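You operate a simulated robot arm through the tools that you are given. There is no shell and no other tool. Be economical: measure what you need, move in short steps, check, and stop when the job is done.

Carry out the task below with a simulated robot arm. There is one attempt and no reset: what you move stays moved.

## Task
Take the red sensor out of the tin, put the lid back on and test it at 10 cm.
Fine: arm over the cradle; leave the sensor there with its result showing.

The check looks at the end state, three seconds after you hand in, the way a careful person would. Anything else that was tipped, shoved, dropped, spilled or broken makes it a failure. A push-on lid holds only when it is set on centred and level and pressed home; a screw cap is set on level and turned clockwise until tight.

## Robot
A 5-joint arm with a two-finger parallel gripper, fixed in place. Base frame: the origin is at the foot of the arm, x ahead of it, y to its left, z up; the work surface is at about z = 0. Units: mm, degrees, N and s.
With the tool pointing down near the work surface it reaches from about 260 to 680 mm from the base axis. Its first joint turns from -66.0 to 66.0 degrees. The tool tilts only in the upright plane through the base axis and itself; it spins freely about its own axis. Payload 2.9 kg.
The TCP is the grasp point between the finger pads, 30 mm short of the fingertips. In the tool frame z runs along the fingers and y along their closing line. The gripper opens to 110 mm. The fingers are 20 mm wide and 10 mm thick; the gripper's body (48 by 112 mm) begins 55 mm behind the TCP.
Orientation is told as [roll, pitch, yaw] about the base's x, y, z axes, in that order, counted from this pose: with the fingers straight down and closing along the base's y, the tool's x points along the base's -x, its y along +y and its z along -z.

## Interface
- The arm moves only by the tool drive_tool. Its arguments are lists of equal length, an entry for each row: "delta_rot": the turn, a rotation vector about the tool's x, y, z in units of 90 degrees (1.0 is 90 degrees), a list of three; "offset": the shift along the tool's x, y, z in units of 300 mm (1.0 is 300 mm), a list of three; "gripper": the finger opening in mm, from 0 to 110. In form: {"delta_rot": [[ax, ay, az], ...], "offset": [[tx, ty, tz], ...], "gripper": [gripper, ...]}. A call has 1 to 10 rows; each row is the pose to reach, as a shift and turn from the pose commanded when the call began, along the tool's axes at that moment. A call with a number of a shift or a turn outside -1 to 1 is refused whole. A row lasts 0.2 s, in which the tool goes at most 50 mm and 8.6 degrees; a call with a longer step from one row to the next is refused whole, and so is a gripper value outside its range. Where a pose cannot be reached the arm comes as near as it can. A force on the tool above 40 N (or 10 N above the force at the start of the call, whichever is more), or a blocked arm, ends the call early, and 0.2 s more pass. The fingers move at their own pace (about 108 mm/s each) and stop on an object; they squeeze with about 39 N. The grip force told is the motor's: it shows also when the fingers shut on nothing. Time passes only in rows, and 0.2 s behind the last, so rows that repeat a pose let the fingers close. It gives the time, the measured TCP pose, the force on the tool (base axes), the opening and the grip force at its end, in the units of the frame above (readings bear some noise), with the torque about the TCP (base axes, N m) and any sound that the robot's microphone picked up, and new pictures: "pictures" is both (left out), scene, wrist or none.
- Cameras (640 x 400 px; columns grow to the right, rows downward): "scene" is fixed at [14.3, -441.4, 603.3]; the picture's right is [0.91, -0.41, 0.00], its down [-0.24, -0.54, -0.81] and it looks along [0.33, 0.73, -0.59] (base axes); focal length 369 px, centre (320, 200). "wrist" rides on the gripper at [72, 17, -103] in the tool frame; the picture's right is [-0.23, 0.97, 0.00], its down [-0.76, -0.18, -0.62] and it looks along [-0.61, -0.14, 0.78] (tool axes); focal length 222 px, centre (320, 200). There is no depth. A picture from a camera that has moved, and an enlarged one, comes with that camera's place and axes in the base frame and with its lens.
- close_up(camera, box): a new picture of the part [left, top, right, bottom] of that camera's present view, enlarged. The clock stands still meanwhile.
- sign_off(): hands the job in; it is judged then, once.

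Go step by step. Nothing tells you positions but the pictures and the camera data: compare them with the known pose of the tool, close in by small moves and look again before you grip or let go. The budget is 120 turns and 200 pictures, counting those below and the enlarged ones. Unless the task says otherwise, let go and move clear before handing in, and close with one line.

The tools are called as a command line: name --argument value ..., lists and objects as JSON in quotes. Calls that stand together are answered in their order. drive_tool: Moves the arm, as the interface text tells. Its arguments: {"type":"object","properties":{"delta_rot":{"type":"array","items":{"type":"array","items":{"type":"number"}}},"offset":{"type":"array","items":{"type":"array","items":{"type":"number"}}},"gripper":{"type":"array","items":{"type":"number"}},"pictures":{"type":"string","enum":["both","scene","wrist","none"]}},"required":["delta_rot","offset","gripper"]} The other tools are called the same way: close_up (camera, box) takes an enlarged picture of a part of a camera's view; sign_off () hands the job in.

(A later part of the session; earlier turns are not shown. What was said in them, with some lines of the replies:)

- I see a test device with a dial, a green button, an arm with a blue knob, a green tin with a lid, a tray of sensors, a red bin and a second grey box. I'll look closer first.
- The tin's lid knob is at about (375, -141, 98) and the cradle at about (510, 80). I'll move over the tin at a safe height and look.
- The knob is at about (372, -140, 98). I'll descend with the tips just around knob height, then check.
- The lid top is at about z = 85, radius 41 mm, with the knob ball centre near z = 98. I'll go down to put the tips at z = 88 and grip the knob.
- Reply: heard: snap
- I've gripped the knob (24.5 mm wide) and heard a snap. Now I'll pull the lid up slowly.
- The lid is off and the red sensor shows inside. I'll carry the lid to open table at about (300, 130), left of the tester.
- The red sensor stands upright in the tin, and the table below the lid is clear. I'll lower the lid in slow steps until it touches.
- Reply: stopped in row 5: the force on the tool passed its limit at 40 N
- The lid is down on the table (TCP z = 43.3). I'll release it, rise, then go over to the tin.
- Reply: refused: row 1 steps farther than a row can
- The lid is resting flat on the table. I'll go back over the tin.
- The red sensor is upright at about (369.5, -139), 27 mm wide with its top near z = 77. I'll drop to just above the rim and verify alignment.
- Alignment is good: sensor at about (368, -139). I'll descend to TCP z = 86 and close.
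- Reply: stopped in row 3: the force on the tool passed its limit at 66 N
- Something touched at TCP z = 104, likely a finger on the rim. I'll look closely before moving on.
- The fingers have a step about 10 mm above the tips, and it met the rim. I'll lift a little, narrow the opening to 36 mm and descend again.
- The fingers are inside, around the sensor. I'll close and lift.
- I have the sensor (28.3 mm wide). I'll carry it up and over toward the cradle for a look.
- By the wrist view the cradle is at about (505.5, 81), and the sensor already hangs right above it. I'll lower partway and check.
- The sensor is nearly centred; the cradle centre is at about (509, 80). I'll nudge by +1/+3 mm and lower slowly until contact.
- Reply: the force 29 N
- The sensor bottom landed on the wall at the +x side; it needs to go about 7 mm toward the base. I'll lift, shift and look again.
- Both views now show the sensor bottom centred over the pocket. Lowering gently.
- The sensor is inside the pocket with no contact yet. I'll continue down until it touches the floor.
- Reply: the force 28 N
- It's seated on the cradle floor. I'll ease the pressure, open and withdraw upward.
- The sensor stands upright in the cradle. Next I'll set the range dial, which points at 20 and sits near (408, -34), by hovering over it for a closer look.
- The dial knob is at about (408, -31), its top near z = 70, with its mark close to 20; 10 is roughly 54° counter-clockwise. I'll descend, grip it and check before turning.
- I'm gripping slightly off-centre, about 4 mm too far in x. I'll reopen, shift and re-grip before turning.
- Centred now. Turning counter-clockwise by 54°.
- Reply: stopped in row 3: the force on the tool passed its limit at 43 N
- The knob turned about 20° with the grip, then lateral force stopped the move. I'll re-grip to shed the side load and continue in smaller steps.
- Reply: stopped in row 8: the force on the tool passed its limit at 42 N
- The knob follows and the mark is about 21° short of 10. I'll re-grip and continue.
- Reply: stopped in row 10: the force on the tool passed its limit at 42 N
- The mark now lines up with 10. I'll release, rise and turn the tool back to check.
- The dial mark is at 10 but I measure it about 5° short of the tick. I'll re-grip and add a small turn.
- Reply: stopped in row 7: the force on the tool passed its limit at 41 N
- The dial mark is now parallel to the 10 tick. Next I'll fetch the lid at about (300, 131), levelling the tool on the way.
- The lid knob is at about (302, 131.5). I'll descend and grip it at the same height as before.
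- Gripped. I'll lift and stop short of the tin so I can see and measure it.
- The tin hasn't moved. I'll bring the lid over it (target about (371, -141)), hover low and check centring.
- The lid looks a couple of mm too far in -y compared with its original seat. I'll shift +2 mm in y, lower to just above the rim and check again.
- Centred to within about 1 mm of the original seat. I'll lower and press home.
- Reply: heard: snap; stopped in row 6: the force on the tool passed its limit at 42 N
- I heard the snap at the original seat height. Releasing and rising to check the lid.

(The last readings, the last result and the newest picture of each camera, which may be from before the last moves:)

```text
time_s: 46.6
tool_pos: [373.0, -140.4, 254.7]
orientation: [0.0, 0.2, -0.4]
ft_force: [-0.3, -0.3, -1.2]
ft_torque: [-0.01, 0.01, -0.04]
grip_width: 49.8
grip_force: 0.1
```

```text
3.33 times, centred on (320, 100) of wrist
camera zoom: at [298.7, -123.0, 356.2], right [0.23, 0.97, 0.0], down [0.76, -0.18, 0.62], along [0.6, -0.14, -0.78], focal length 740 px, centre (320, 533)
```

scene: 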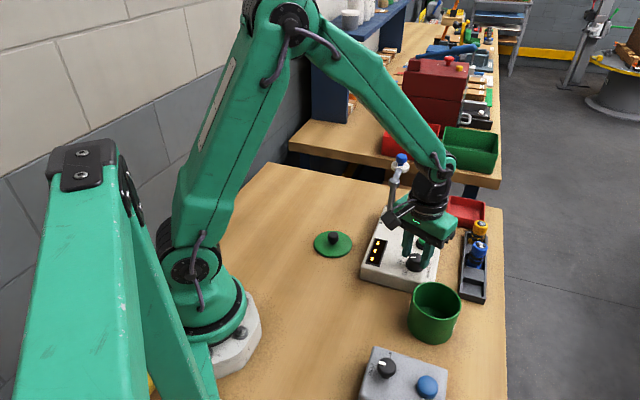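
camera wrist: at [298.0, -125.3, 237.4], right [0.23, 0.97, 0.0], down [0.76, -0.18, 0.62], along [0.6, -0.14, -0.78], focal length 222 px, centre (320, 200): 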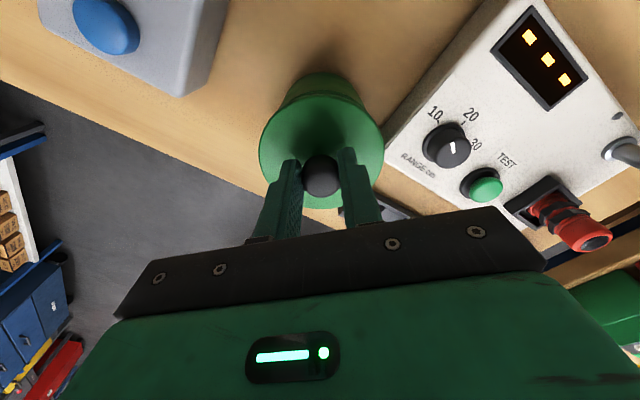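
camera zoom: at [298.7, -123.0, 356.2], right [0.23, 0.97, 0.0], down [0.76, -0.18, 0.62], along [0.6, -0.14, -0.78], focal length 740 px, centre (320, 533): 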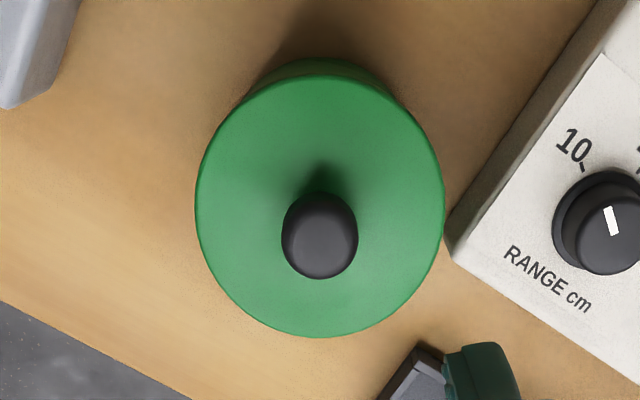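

The lid is back on, level and centred as at the start. Next is the swing arm: I'll go above its blue knob, near (510, 184).

drive_tool --delta_rot '[[0, 0, 0], [0, 0, 0], [0, 0, 0], [0, 0, 0], [0, 0, 0], [0, 0, 0], [0, 0, 0], [0, 0, 0]]' --offset '[[0, 0, -0.1], [-0.06, 0.14, -0.1], [-0.12, 0.28, -0.1], [-0.18, 0.42, -0.1], [-0.24, 0.56, -0.1], [-0.3, 0.7, -0.1], [-0.36, 0.84, -0.1], [-0.42, 0.97, -0.1]]' --gripper '[50, 50, 50, 50, 50, 50, 50, 50]' --pictures "both"

close_up --camera "wrist" --box '[220, 20, 420, 160]'

close_up --camera "scene" --box '[370, 130, 470, 240]'

```text
time_s: 48.4
tool_pos: [499.3, 150.2, 283.8]
orientation: [0.0, 0.1, -0.3]
ft_force: [-0.5, 0.0, -0.1]
ft_torque: [0.02, -0.01, -0.03]
grip_width: 49.8
grip_force: 0.1
camera wrist: at [424.7, 167.5, 385.7], right [0.23, 0.97, 0.0], down [0.76, -0.18, 0.62], along [0.6, -0.15, -0.78], focal length 222 px, centre (320, 200)
```

scene: 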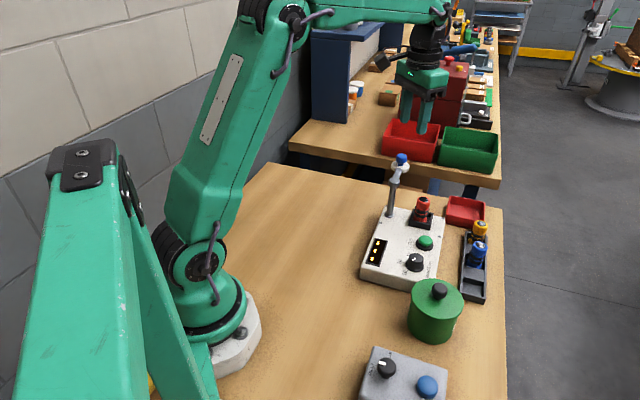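
wrist: 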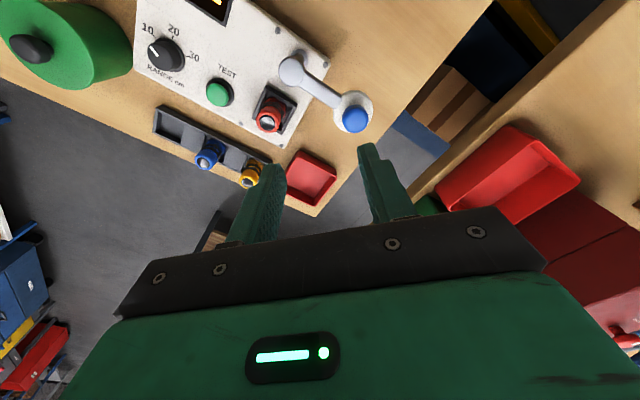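

```text
2.86 times, centred on (320, 90) of wrist
camera zoom: at [424.7, 167.5, 385.7], right [0.23, 0.97, 0.0], down [0.76, -0.18, 0.62], along [0.6, -0.15, -0.78], focal length 635 px, centre (320, 514)
```

zoom: 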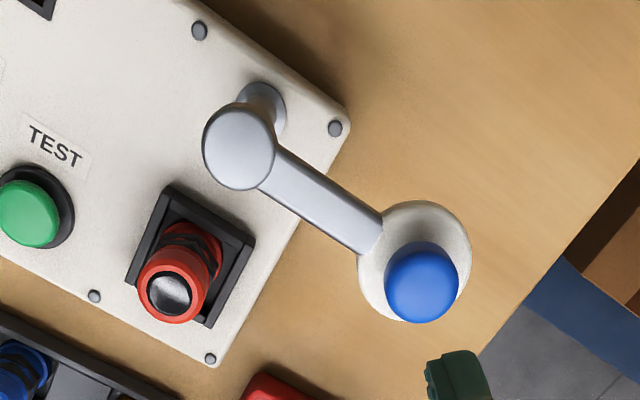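

```text
3.64 times, centred on (420, 185) of scene
camera zoom: at [14.3, -441.4, 603.3], right [0.91, -0.41, 0.0], down [-0.24, -0.54, -0.81], along [0.33, 0.73, -0.59], focal length 1342 px, centre (-44, 254)
```

zoom: 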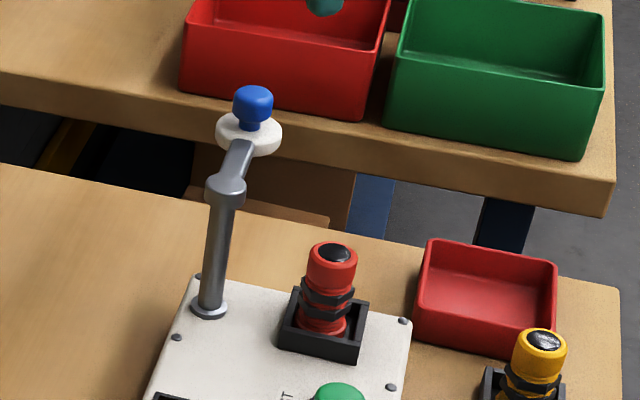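

The post axis is at about (454, 132), the blue knob at about (505, 185) with its top near z = 166, and the cradle lies a 90° clockwise swing away. I'll hover just above the knob and check.

drive_tool --delta_rot '[[0, 0, 0], [0, 0, 0], [0, 0, 0], [0, 0, 0]]' --offset '[[-0.01, 0.06, 0.06], [-0.02, 0.118, 0.17], [-0.02, 0.118, 0.27], [-0.02, 0.118, 0.27]]' --gripper '[54, 54, 54, 54]' --pictures "wrist"

close_up --camera "wrist" --box '[220, 80, 420, 220]'

close_up --camera "scene" --box '[370, 120, 450, 200]'

```text
time_s: 49.4
tool_pos: [505.4, 182.3, 201.2]
orientation: [-0.1, 0.1, -0.2]
ft_force: [-0.3, 0.0, 0.3]
ft_torque: [-0.02, -0.03, 0.01]
grip_width: 54.0
grip_force: 0.1
camera wrist: at [431.3, 200.4, 303.9], right [0.23, 0.97, 0.0], down [0.76, -0.18, 0.62], along [0.61, -0.15, -0.78], focal length 222 px, centre (320, 200)
```

wrist: 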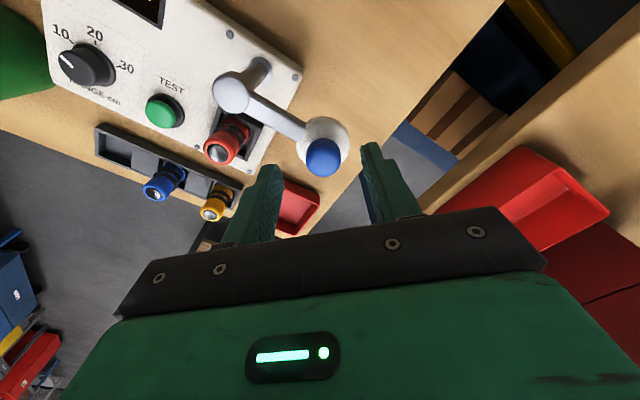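

```text
2.86 times, centred on (320, 150) of wrist
camera zoom: at [431.3, 200.4, 303.9], right [0.23, 0.97, 0.0], down [0.76, -0.18, 0.62], along [0.61, -0.15, -0.78], focal length 635 px, centre (320, 343)
```

zoom: 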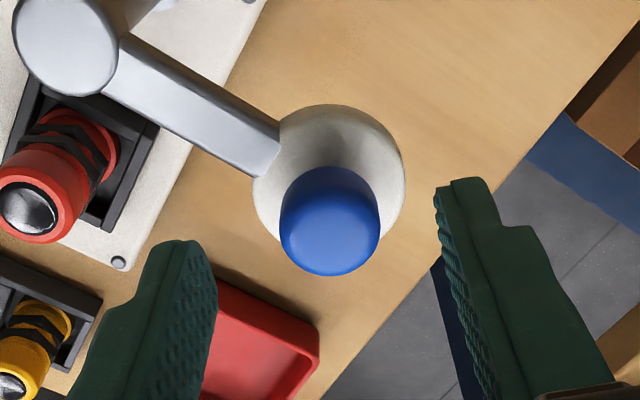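

```text
5.00 times, centred on (410, 160) of scene
camera zoom: at [14.3, -441.4, 603.3], right [0.91, -0.41, 0.0], down [-0.24, -0.54, -0.81], along [0.33, 0.73, -0.59], focal length 1845 px, centre (-130, 400)
```

zoom: 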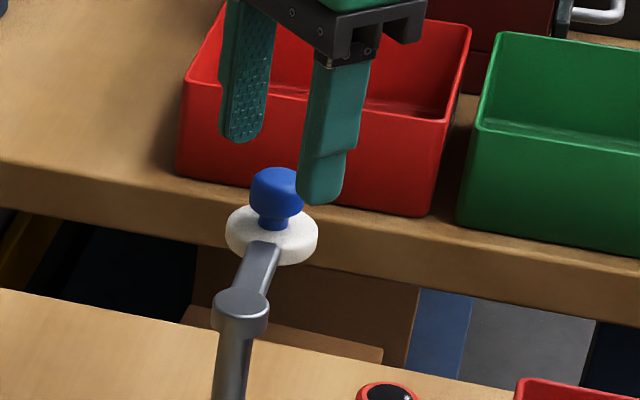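

The knob is between the fingers. I'll shift by +2/+2 mm, lower and grip.

drive_tool --delta_rot '[[0, 0, 0], [0, 0, 0], [0, 0, 0], [0, 0, 0], [0, 0, 0]]' --offset '[[-0.007, 0.007, 0.04], [-0.007, 0.007, 0.077], [-0.007, 0.007, 0.077], [-0.007, 0.007, 0.077], [-0.007, 0.007, 0.077]]' --gripper '[54, 54, 12, 12, 12]' --pictures "none"

close_up --camera "wrist" --box '[220, 80, 420, 220]'

close_up --camera "scene" --box '[370, 120, 450, 200]'

```text
time_s: 50.6
tool_pos: [506.8, 185.1, 178.2]
orientation: [-0.1, 0.2, -0.4]
ft_force: [-3.5, -26.7, 1.9]
ft_torque: [-0.51, -0.25, 0.17]
grip_width: 25.5
grip_force: 45.7
```

```text
2.86 times, centred on (320, 150) of wrist
camera zoom: at [433.8, 202.4, 281.2], right [0.23, 0.97, 0.0], down [0.76, -0.18, 0.62], along [0.6, -0.15, -0.78], focal length 635 px, centre (320, 343)
```

zoom: 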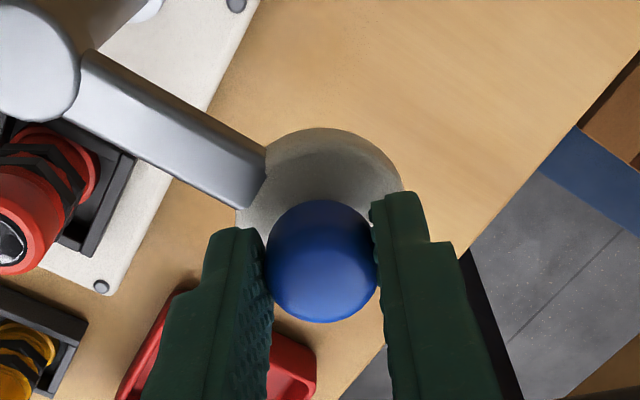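

```text
5.00 times, centred on (410, 160) of scene
camera zoom: at [14.3, -441.5, 603.2], right [0.91, -0.41, 0.0], down [-0.24, -0.54, -0.81], along [0.33, 0.73, -0.59], focal length 1845 px, centre (-130, 400)
```

zoom: 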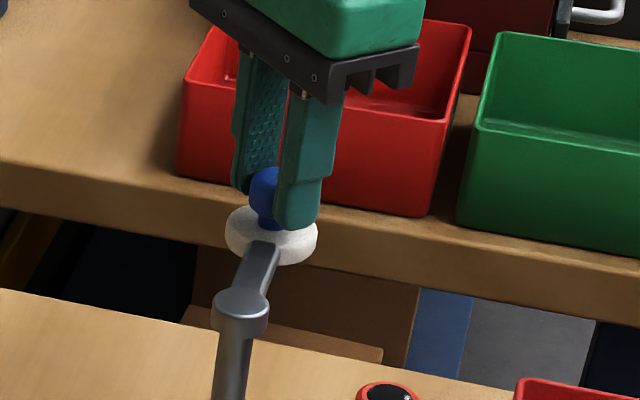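

The knob is 25.5 mm wide, but gripping it puts side load on the arm. Instead I'll loosely cage it, turning the fingers so they close along the swing direction and push it round.

drive_tool --delta_rot '[[0, 0, 0], [0, 0, 0], [0, 0, -0.09], [0, 0, -0.18], [0, 0, -0.27], [0, 0, -0.36], [0, 0, -0.44], [0, 0, -0.49], [0, 0, -0.49]]' --offset '[[0, 0, 0], [0, -0.005, 0], [0, -0.005, 0], [0, -0.005, 0], [0, -0.005, 0], [0, -0.005, 0], [0, -0.005, 0], [0, -0.005, 0], [0, -0.005, 0]]' --gripper '[36, 36, 36, 36, 36, 36, 36, 32, 32]' --pictures "wrist"

close_up --camera "wrist" --box '[220, 80, 420, 220]'

```text
time_s: 52.6
tool_pos: [507.1, 185.0, 179.7]
orientation: [0.0, 0.1, 43.9]
ft_force: [0.8, -0.1, 0.5]
ft_torque: [-0.03, 0.0, 0.0]
grip_width: 32.0
grip_force: 0.0
camera wrist: at [441.6, 147.7, 281.1], right [-0.51, 0.86, 0.0], down [0.67, 0.4, 0.62], along [0.53, 0.32, -0.78], focal length 222 px, centre (320, 200)
```

wrist: 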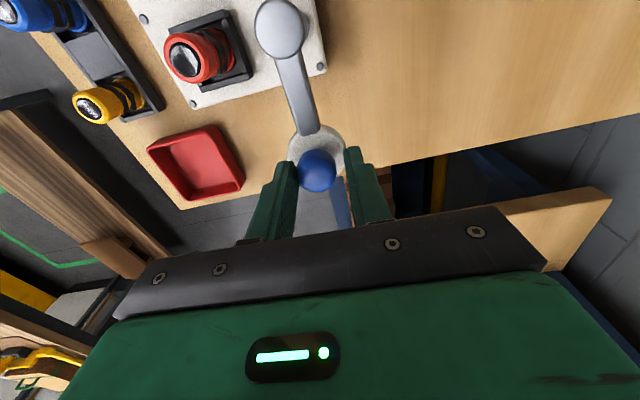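

```text
2.86 times, centred on (320, 150) of wrist
camera zoom: at [441.6, 147.7, 281.1], right [-0.51, 0.86, 0.0], down [0.67, 0.4, 0.62], along [0.53, 0.32, -0.78], focal length 635 px, centre (320, 343)
```

zoom: 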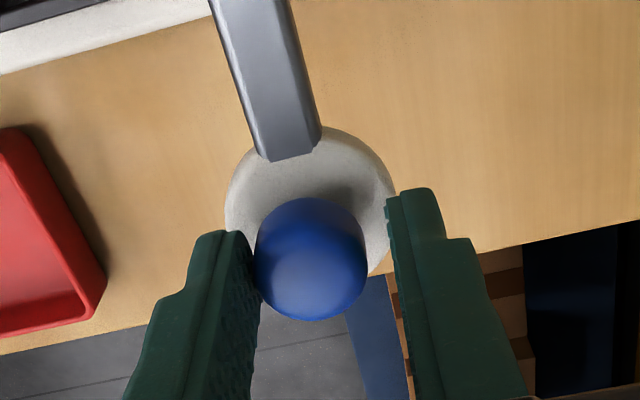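

The knob is caged with the fingers tangential to the swing. I'll sweep clockwise along the arc by 72° first.

drive_tool --delta_rot '[[0, 0, 0.0889], [0, 0, 0.1778], [0, 0, 0.2667], [0, 0, 0.3556], [0, 0, 0.4444], [0, 0, 0.5333], [0, 0, 0.6222], [0, 0, 0.7111], [0, 0, 0.8]]' --offset '[[0.0024, -0.0341, 0], [0.0095, -0.0676, 0], [0.0212, -0.0998, 0], [0.0373, -0.13, 0], [0.0574, -0.1577, 0], [0.0812, -0.1823, 0], [0.1081, -0.2034, 0], [0.1378, -0.2205, 0], [0.1695, -0.2333, 0]]' --gripper '[32, 32, 32, 32, 32, 32, 32, 32, 32]' --pictures "both"

close_up --camera "wrist" --box '[220, 80, 420, 220]'

close_up --camera "scene" --box '[370, 140, 470, 240]'

```text
time_s: 54.6
tool_pos: [518.3, 98.4, 178.6]
orientation: [-0.1, 0.1, -28.3]
ft_force: [-0.3, -0.1, -0.5]
ft_torque: [0.0, -0.02, -0.01]
grip_width: 31.9
grip_force: 0.4
camera wrist: at [462.2, 148.6, 280.4], right [0.66, 0.75, 0.0], down [0.59, -0.52, 0.62], along [0.47, -0.41, -0.78], focal length 222 px, centre (320, 200)
```

scene: 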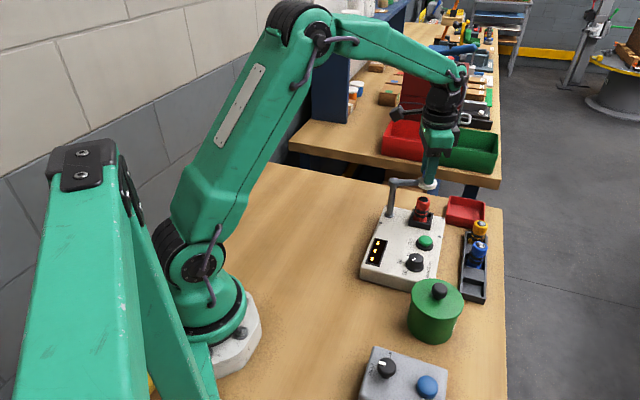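
wrist: 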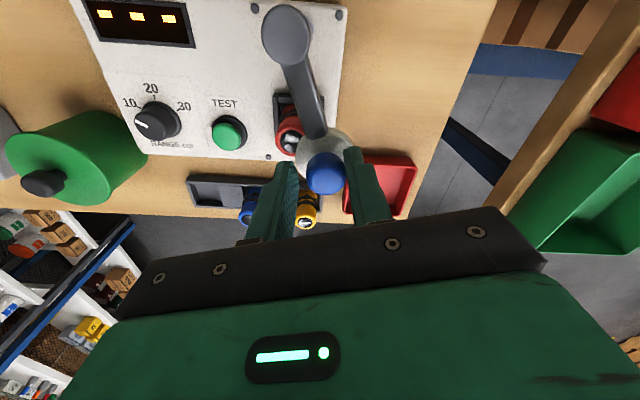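

```text
2.86 times, centred on (320, 150) of wrist
camera zoom: at [462.2, 148.6, 280.4], right [0.66, 0.75, 0.0], down [0.59, -0.52, 0.62], along [0.47, -0.41, -0.78], focal length 635 px, centre (320, 343)
```

zoom: 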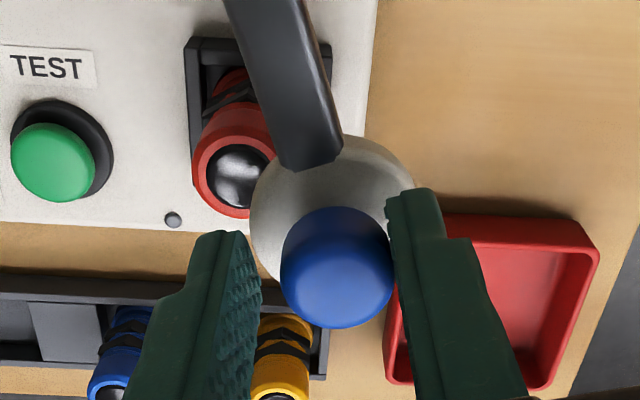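

```text
4.00 times, centred on (420, 190) of scene
camera zoom: at [14.4, -441.4, 603.3], right [0.91, -0.41, 0.0], down [-0.24, -0.54, -0.81], along [0.33, 0.73, -0.59], focal length 1476 px, centre (-80, 240)
```

zoom: 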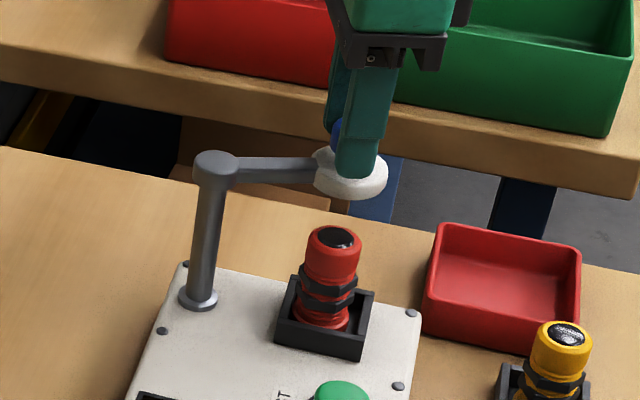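

It moves freely and clears the sensor. I'll go 20° more to bring the disc over it.

drive_tool --delta_rot '[[0, 0, 0.0889], [0, 0, 0.1778], [0, 0, 0.222], [0, 0, 0.222]]' --offset '[[0.0024, -0.0341, 0], [0.0095, -0.0676, 0], [0.0148, -0.0839, 0], [0.0148, -0.0839, 0]]' --gripper '[32, 32, 32, 32]' --pictures "wrist"

close_up --camera "wrist" --box '[220, 60, 420, 200]'

close_up --camera "scene" --box '[370, 140, 470, 240]'

```text
time_s: 55.6
tool_pos: [503.4, 79.0, 178.5]
orientation: [0.0, 0.0, -48.1]
ft_force: [1.2, 2.0, 0.4]
ft_torque: [0.03, -0.05, 0.01]
grip_width: 33.1
grip_force: 1.3
camera wrist: at [466.4, 144.7, 280.2], right [0.88, 0.48, 0.0], down [0.38, -0.69, 0.62], along [0.3, -0.55, -0.78], focal length 222 px, centre (320, 200)
```

wrist: 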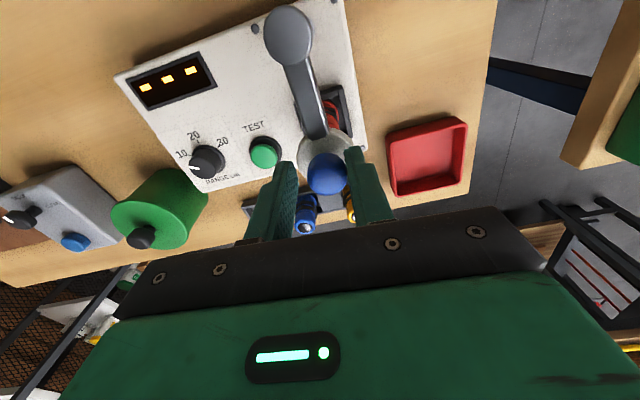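

```text
2.86 times, centred on (320, 130) of wrist
camera zoom: at [466.4, 144.7, 280.2], right [0.88, 0.48, 0.0], down [0.38, -0.69, 0.62], along [0.3, -0.55, -0.78], focal length 635 px, centre (320, 400)
```

zoom: 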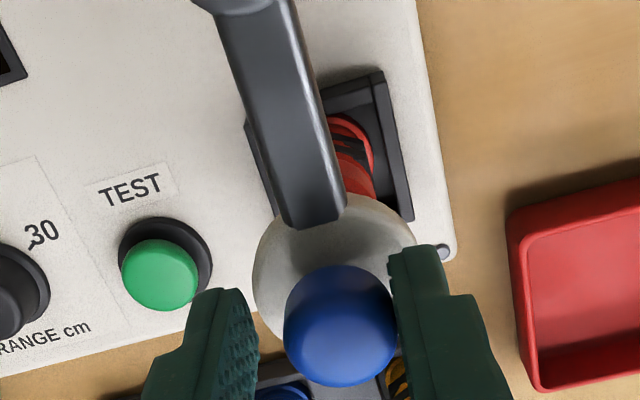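

```text
4.00 times, centred on (420, 190) of scene
camera zoom: at [14.3, -441.4, 603.3], right [0.91, -0.41, 0.0], down [-0.24, -0.54, -0.81], along [0.33, 0.73, -0.59], focal length 1476 px, centre (-80, 240)
```

zoom: 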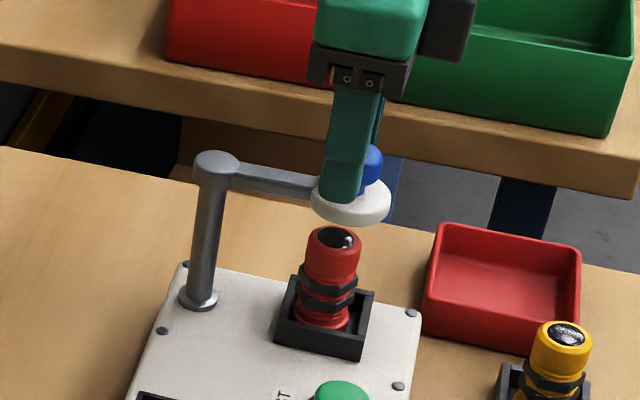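

The disc is nearly over the sensor, by my estimate 3–4 mm short. I'll push 3° further and watch the force for a stop.

drive_tool --delta_rot '[[0, 0, 0.017], [0, 0, 0.033], [0, 0, 0.033]]' --offset '[[0.0001, -0.0064, 0], [0.0003, -0.0128, 0], [0.0003, -0.0128, 0]]' --gripper '[32, 32, 32]' --pictures "none"

close_up --camera "wrist" --box '[220, 60, 420, 200]'

close_up --camera "scene" --box '[370, 140, 470, 240]'

```text
time_s: 56.4
tool_pos: [499.7, 77.5, 180.0]
orientation: [0.0, 0.0, -51.1]
ft_force: [9.5, 11.4, -4.1]
ft_torque: [0.18, -0.19, 0.11]
grip_width: 39.9
grip_force: 8.0
```

```text
2.86 times, centred on (320, 130) of wrist
camera zoom: at [466.5, 144.9, 280.7], right [0.9, 0.43, 0.0], down [0.34, -0.7, 0.62], along [0.27, -0.56, -0.78], focal length 635 px, centre (320, 400)
```

zoom: 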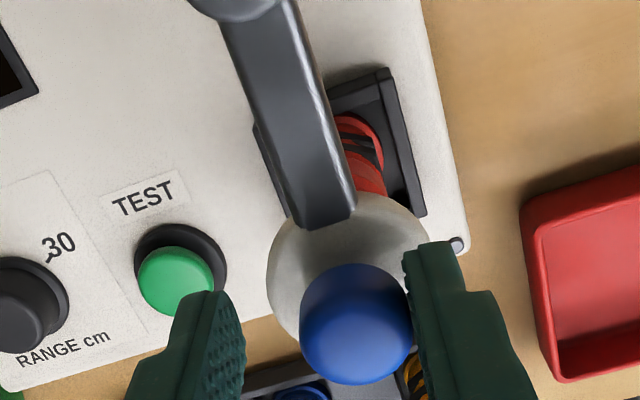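

```text
4.00 times, centred on (420, 190) of scene
camera zoom: at [14.4, -441.4, 603.3], right [0.91, -0.41, 0.0], down [-0.24, -0.54, -0.81], along [0.33, 0.73, -0.59], focal length 1476 px, centre (-80, 240)
```

zoom: 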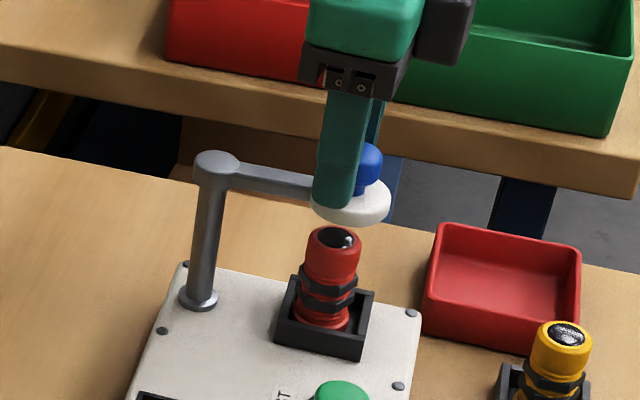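

The arm didn't move further: it is against its end stop, over the cradle. I'll back off, open and rise clear.

drive_tool --delta_rot '[[0, 0, 0], [0, 0, 0], [0, 0, 0], [0, 0, 0], [0, 0, 0], [0, 0, 0]]' --offset '[[0, 0.02, 0], [0, 0.02, 0], [0, 0.02, 0], [0, 0.02, -0.1], [0, 0.02, -0.24], [0, 0.02, -0.36]]' --gripper '[44, 50, 50, 50, 50, 50]' --pictures "both"

close_up --camera "wrist" --box '[200, 0, 440, 160]'

close_up --camera "scene" --box '[370, 140, 470, 240]'

```text
time_s: 57.8
tool_pos: [505.0, 80.1, 287.2]
orientation: [-0.3, 0.1, -51.1]
ft_force: [0.4, -0.7, 0.3]
ft_torque: [-0.01, -0.03, -0.04]
grip_width: 50.0
grip_force: 0.1
camera wrist: at [470.1, 148.6, 389.6], right [0.9, 0.43, 0.0], down [0.34, -0.7, 0.62], along [0.27, -0.56, -0.78], focal length 222 px, centre (320, 200)
```

scene: 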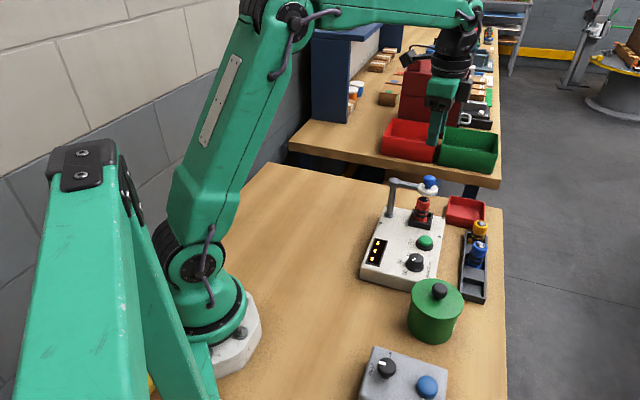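
wrist: 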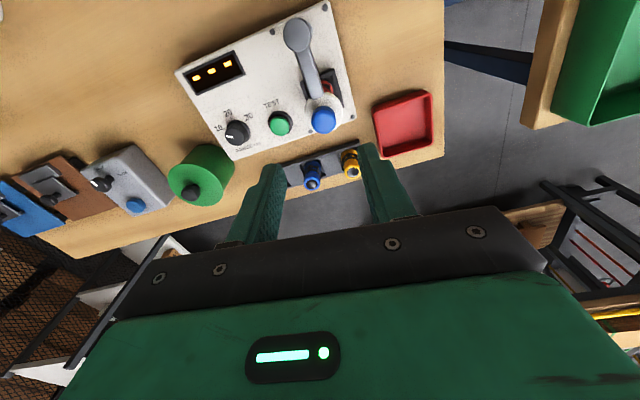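

```text
2.50 times, centred on (320, 80) of wrist
camera zoom: at [470.1, 148.6, 389.6], right [0.9, 0.43, 0.0], down [0.34, -0.7, 0.62], along [0.27, -0.56, -0.78], focal length 555 px, centre (320, 500)
```

zoom: 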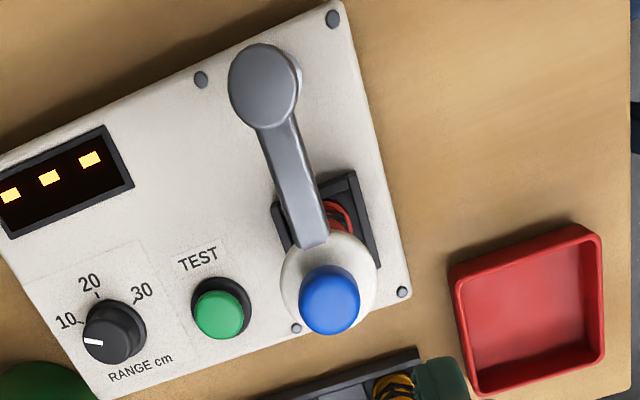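

```text
4.00 times, centred on (420, 190) of scene
camera zoom: at [14.3, -441.4, 603.3], right [0.91, -0.41, 0.0], down [-0.24, -0.54, -0.81], along [0.33, 0.73, -0.59], focal length 1476 px, centre (-80, 240)
```

zoom: 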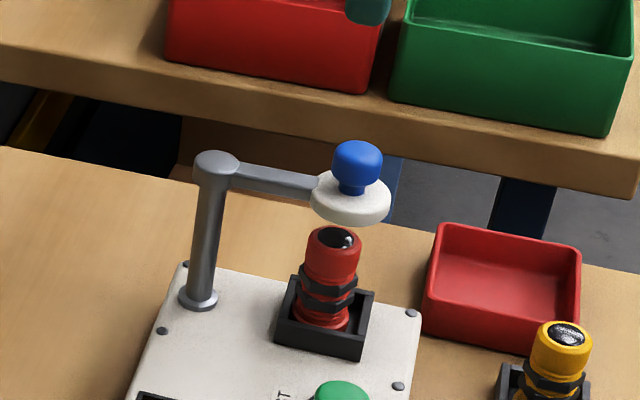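

The arm is over the cradle and the sensor is in place. Next I'll go over the TEST button at about (468, 13), turning the tool so its body and camera stay clear of the arm, with the fingers closed.

drive_tool --delta_rot '[[0, 0, -0.095], [0, 0, -0.19], [0, 0, -0.285], [0, 0, -0.38], [0, 0, -0.475], [0, 0, -0.57], [0, 0, -0.665], [0, 0, -0.76], [0, 0, -0.855], [0, 0, -0.95]]' --offset '[[-0.02, -0.05, 0], [-0.04, -0.1, 0], [-0.06, -0.15, 0], [-0.08, -0.2, 0], [-0.096, -0.236, 0], [-0.096, -0.236, 0], [-0.096, -0.236, 0], [-0.096, -0.236, 0.05], [-0.096, -0.236, 0.1], [-0.096, -0.236, 0.157]]' --gripper '[0, 0, 0, 0, 0, 0, 0, 0, 0, 0]' --pictures "wrist"

close_up --camera "wrist" --box '[240, 40, 400, 180]'

```text
time_s: 60.0
tool_pos: [468.8, 12.6, 239.6]
orientation: [0.0, 0.1, 34.5]
ft_force: [-0.2, 0.3, 0.1]
ft_torque: [-0.04, 0.03, -0.01]
grip_width: 0.2
grip_force: 37.6
camera wrist: at [397.0, -13.3, 341.6], right [-0.36, 0.93, 0.0], down [0.73, 0.29, 0.62], along [0.58, 0.23, -0.78], focal length 222 px, centre (320, 200)
```

wrist: 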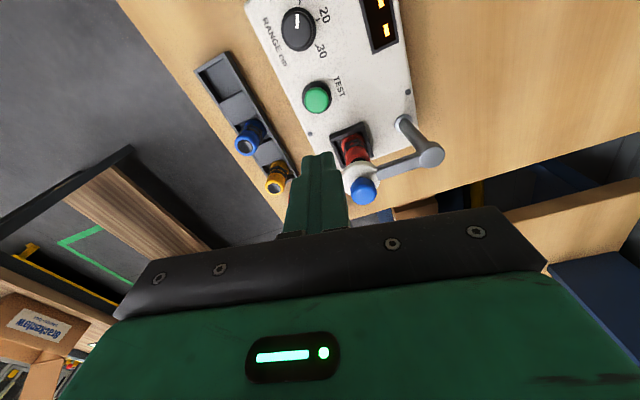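

```text
2.86 times, centred on (320, 110) of wrist
camera zoom: at [397.0, -13.3, 341.6], right [-0.36, 0.93, 0.0], down [0.73, 0.29, 0.62], along [0.58, 0.23, -0.78], focal length 635 px, centre (320, 457)
```

zoom: 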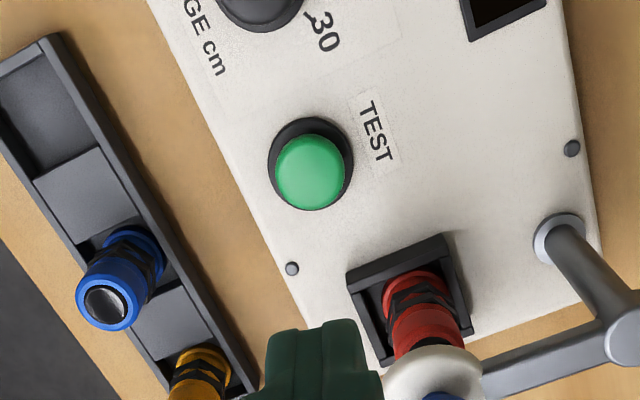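

The button is at about (466.5, 10.5). I'll descend to about 10 mm above it and check.

drive_tool --delta_rot '[[0, 0, 0], [0, 0, 0], [0, 0, 0], [0, 0, 0]]' --offset '[[0.0075, -0.005, 0.15], [0.0075, -0.005, 0.3], [0.0075, -0.005, 0.43], [0.0075, -0.005, 0.45]]' --gripper '[0, 0, 0, 0]' --pictures "both"

close_up --camera "wrist" --box '[240, 60, 440, 220]'

close_up --camera "scene" --box '[360, 160, 480, 280]'

```text
time_s: 61.0
tool_pos: [467.4, 11.3, 103.6]
orientation: [0.1, 0.0, 34.5]
ft_force: [0.5, 0.6, -1.0]
ft_torque: [0.02, 0.0, 0.01]
grip_width: 0.2
grip_force: 37.8
camera wrist: at [396.7, -15.1, 207.5], right [-0.36, 0.93, 0.0], down [0.73, 0.28, 0.62], along [0.58, 0.23, -0.78], focal length 222 px, centre (320, 200)
```

scene: 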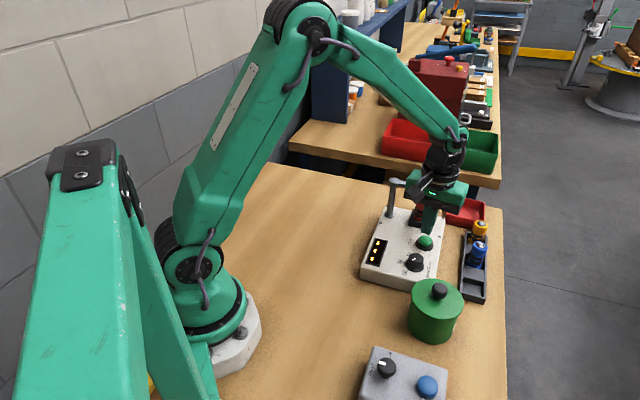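
wrist: 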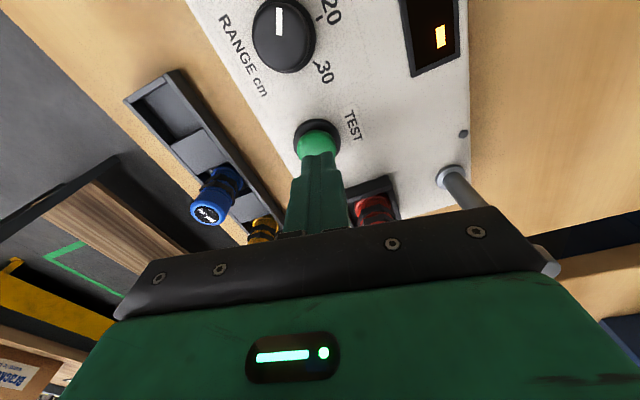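

```text
2.50 times, centred on (340, 140) of wrist
camera zoom: at [396.7, -15.1, 207.5], right [-0.36, 0.93, 0.0], down [0.73, 0.28, 0.62], along [0.58, 0.23, -0.78], focal length 555 px, centre (270, 350)
```

zoom: 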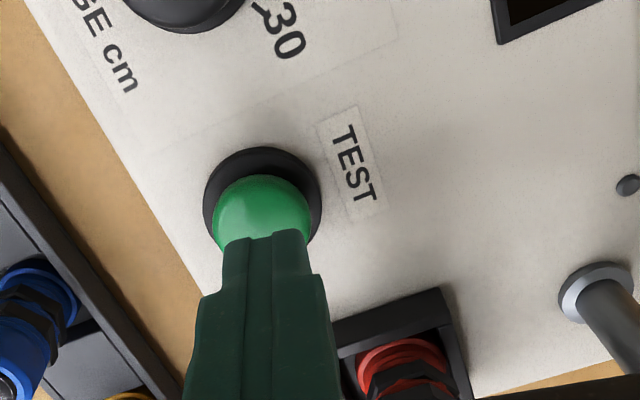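

```text
3.33 times, centred on (420, 220) of scene
camera zoom: at [14.3, -441.4, 603.3], right [0.91, -0.41, 0.0], down [-0.24, -0.54, -0.81], along [0.33, 0.73, -0.59], focal length 1230 px, centre (-13, 133)
```

zoom: 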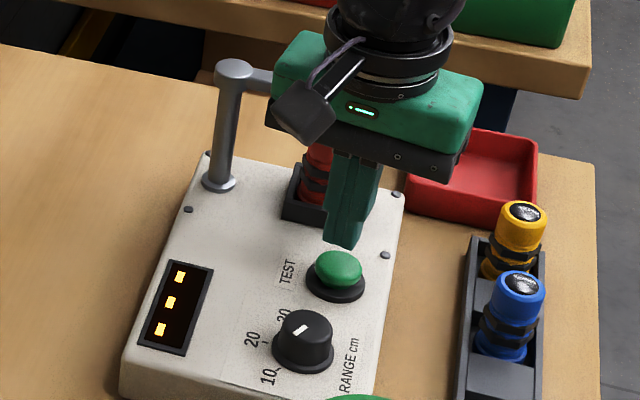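

The tip is just above the button. I'll press gently in small steps, then retract.

drive_tool --delta_rot '[[0, 0, 0], [0, 0, 0], [0, 0, 0], [0, 0, 0], [0, 0, 0], [0, 0, 0], [0, 0, 0]]' --offset '[[0.009, -0.002, 0.02], [0.009, -0.002, 0.04], [0.009, -0.002, 0.05], [0.009, -0.002, 0.058], [0.009, -0.002, 0.066], [0.009, -0.002, 0.074], [0.009, -0.002, 0.08]]' --gripper '[0, 0, 0, 0, 0, 0, 0]' --pictures "none"

close_up --camera "scene" --box '[360, 160, 480, 280]'

```text
time_s: 62.6
tool_pos: [465.4, 10.7, 82.3]
orientation: [0.0, 0.0, 34.3]
ft_force: [-4.6, 0.4, 10.9]
ft_torque: [0.02, 0.1, 0.04]
grip_width: 0.0
grip_force: 38.0
heard: click
```

```text
3.33 times, centred on (420, 220) of scene
camera zoom: at [14.3, -441.4, 603.3], right [0.91, -0.41, 0.0], down [-0.24, -0.54, -0.81], along [0.33, 0.73, -0.59], focal length 1230 px, centre (-13, 133)
```

zoom: 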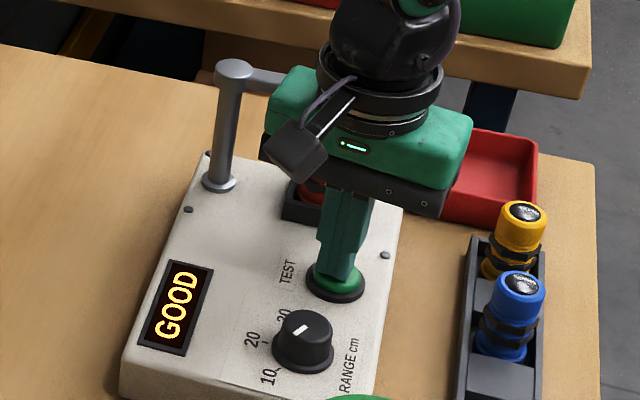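

A click, and the display reads GOOD. I'll retract straight up and check the end state.

drive_tool --delta_rot '[[0, 0, 0], [0, 0, 0], [0, 0, 0], [0, 0, 0], [0, 0, 0], [0, 0, 0]]' --offset '[[0, 0, -0.08], [0, 0, -0.22], [0, 0, -0.36], [0, 0, -0.5], [0, 0, -0.64], [0, 0, -0.64]]' --gripper '[0, 0, 0, 0, 0, 0]' --pictures "both"

close_up --camera "scene" --box '[350, 160, 500, 350]'

```text
time_s: 64.0
tool_pos: [466.6, 11.3, 273.3]
orientation: [0.0, 0.1, 34.3]
ft_force: [-0.1, 0.6, 0.2]
ft_torque: [0.01, 0.04, 0.03]
grip_width: 0.0
grip_force: 37.8
camera wrist: at [396.4, -16.2, 376.0], right [-0.36, 0.93, 0.0], down [0.73, 0.28, 0.62], along [0.58, 0.23, -0.78], focal length 222 px, centre (320, 200)
```

scene: 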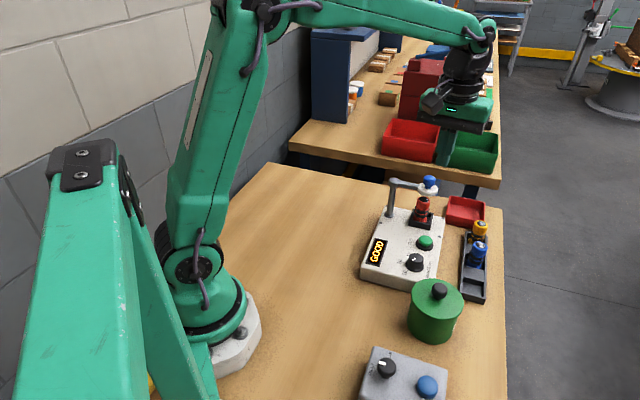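
wrist: 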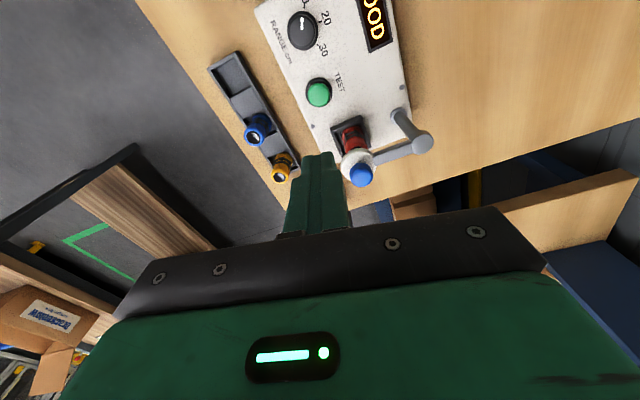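

```text
2.11 times, centred on (425, 255) of scene
camera zoom: at [14.3, -441.4, 603.3], right [0.91, -0.41, 0.0], down [-0.24, -0.54, -0.81], along [0.33, 0.73, -0.59], focal length 777 px, centre (99, 84)
```

zoom: 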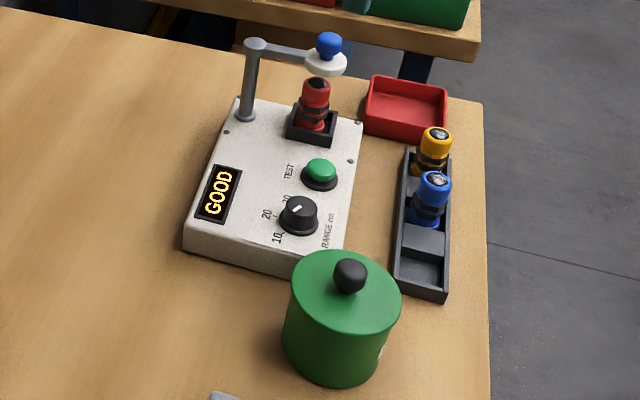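

Everything is in place: lid on, sensor in the cradle with the arm over it, dial at 10, GOOD showing, and the gripper clear. Handing in.

sign_off

```text
The job is handed in.
```

The red sensor was tested at 10 cm with the arm over the cradle. It sits in the cradle with GOOD showing, and the lid is pressed back on the tin.
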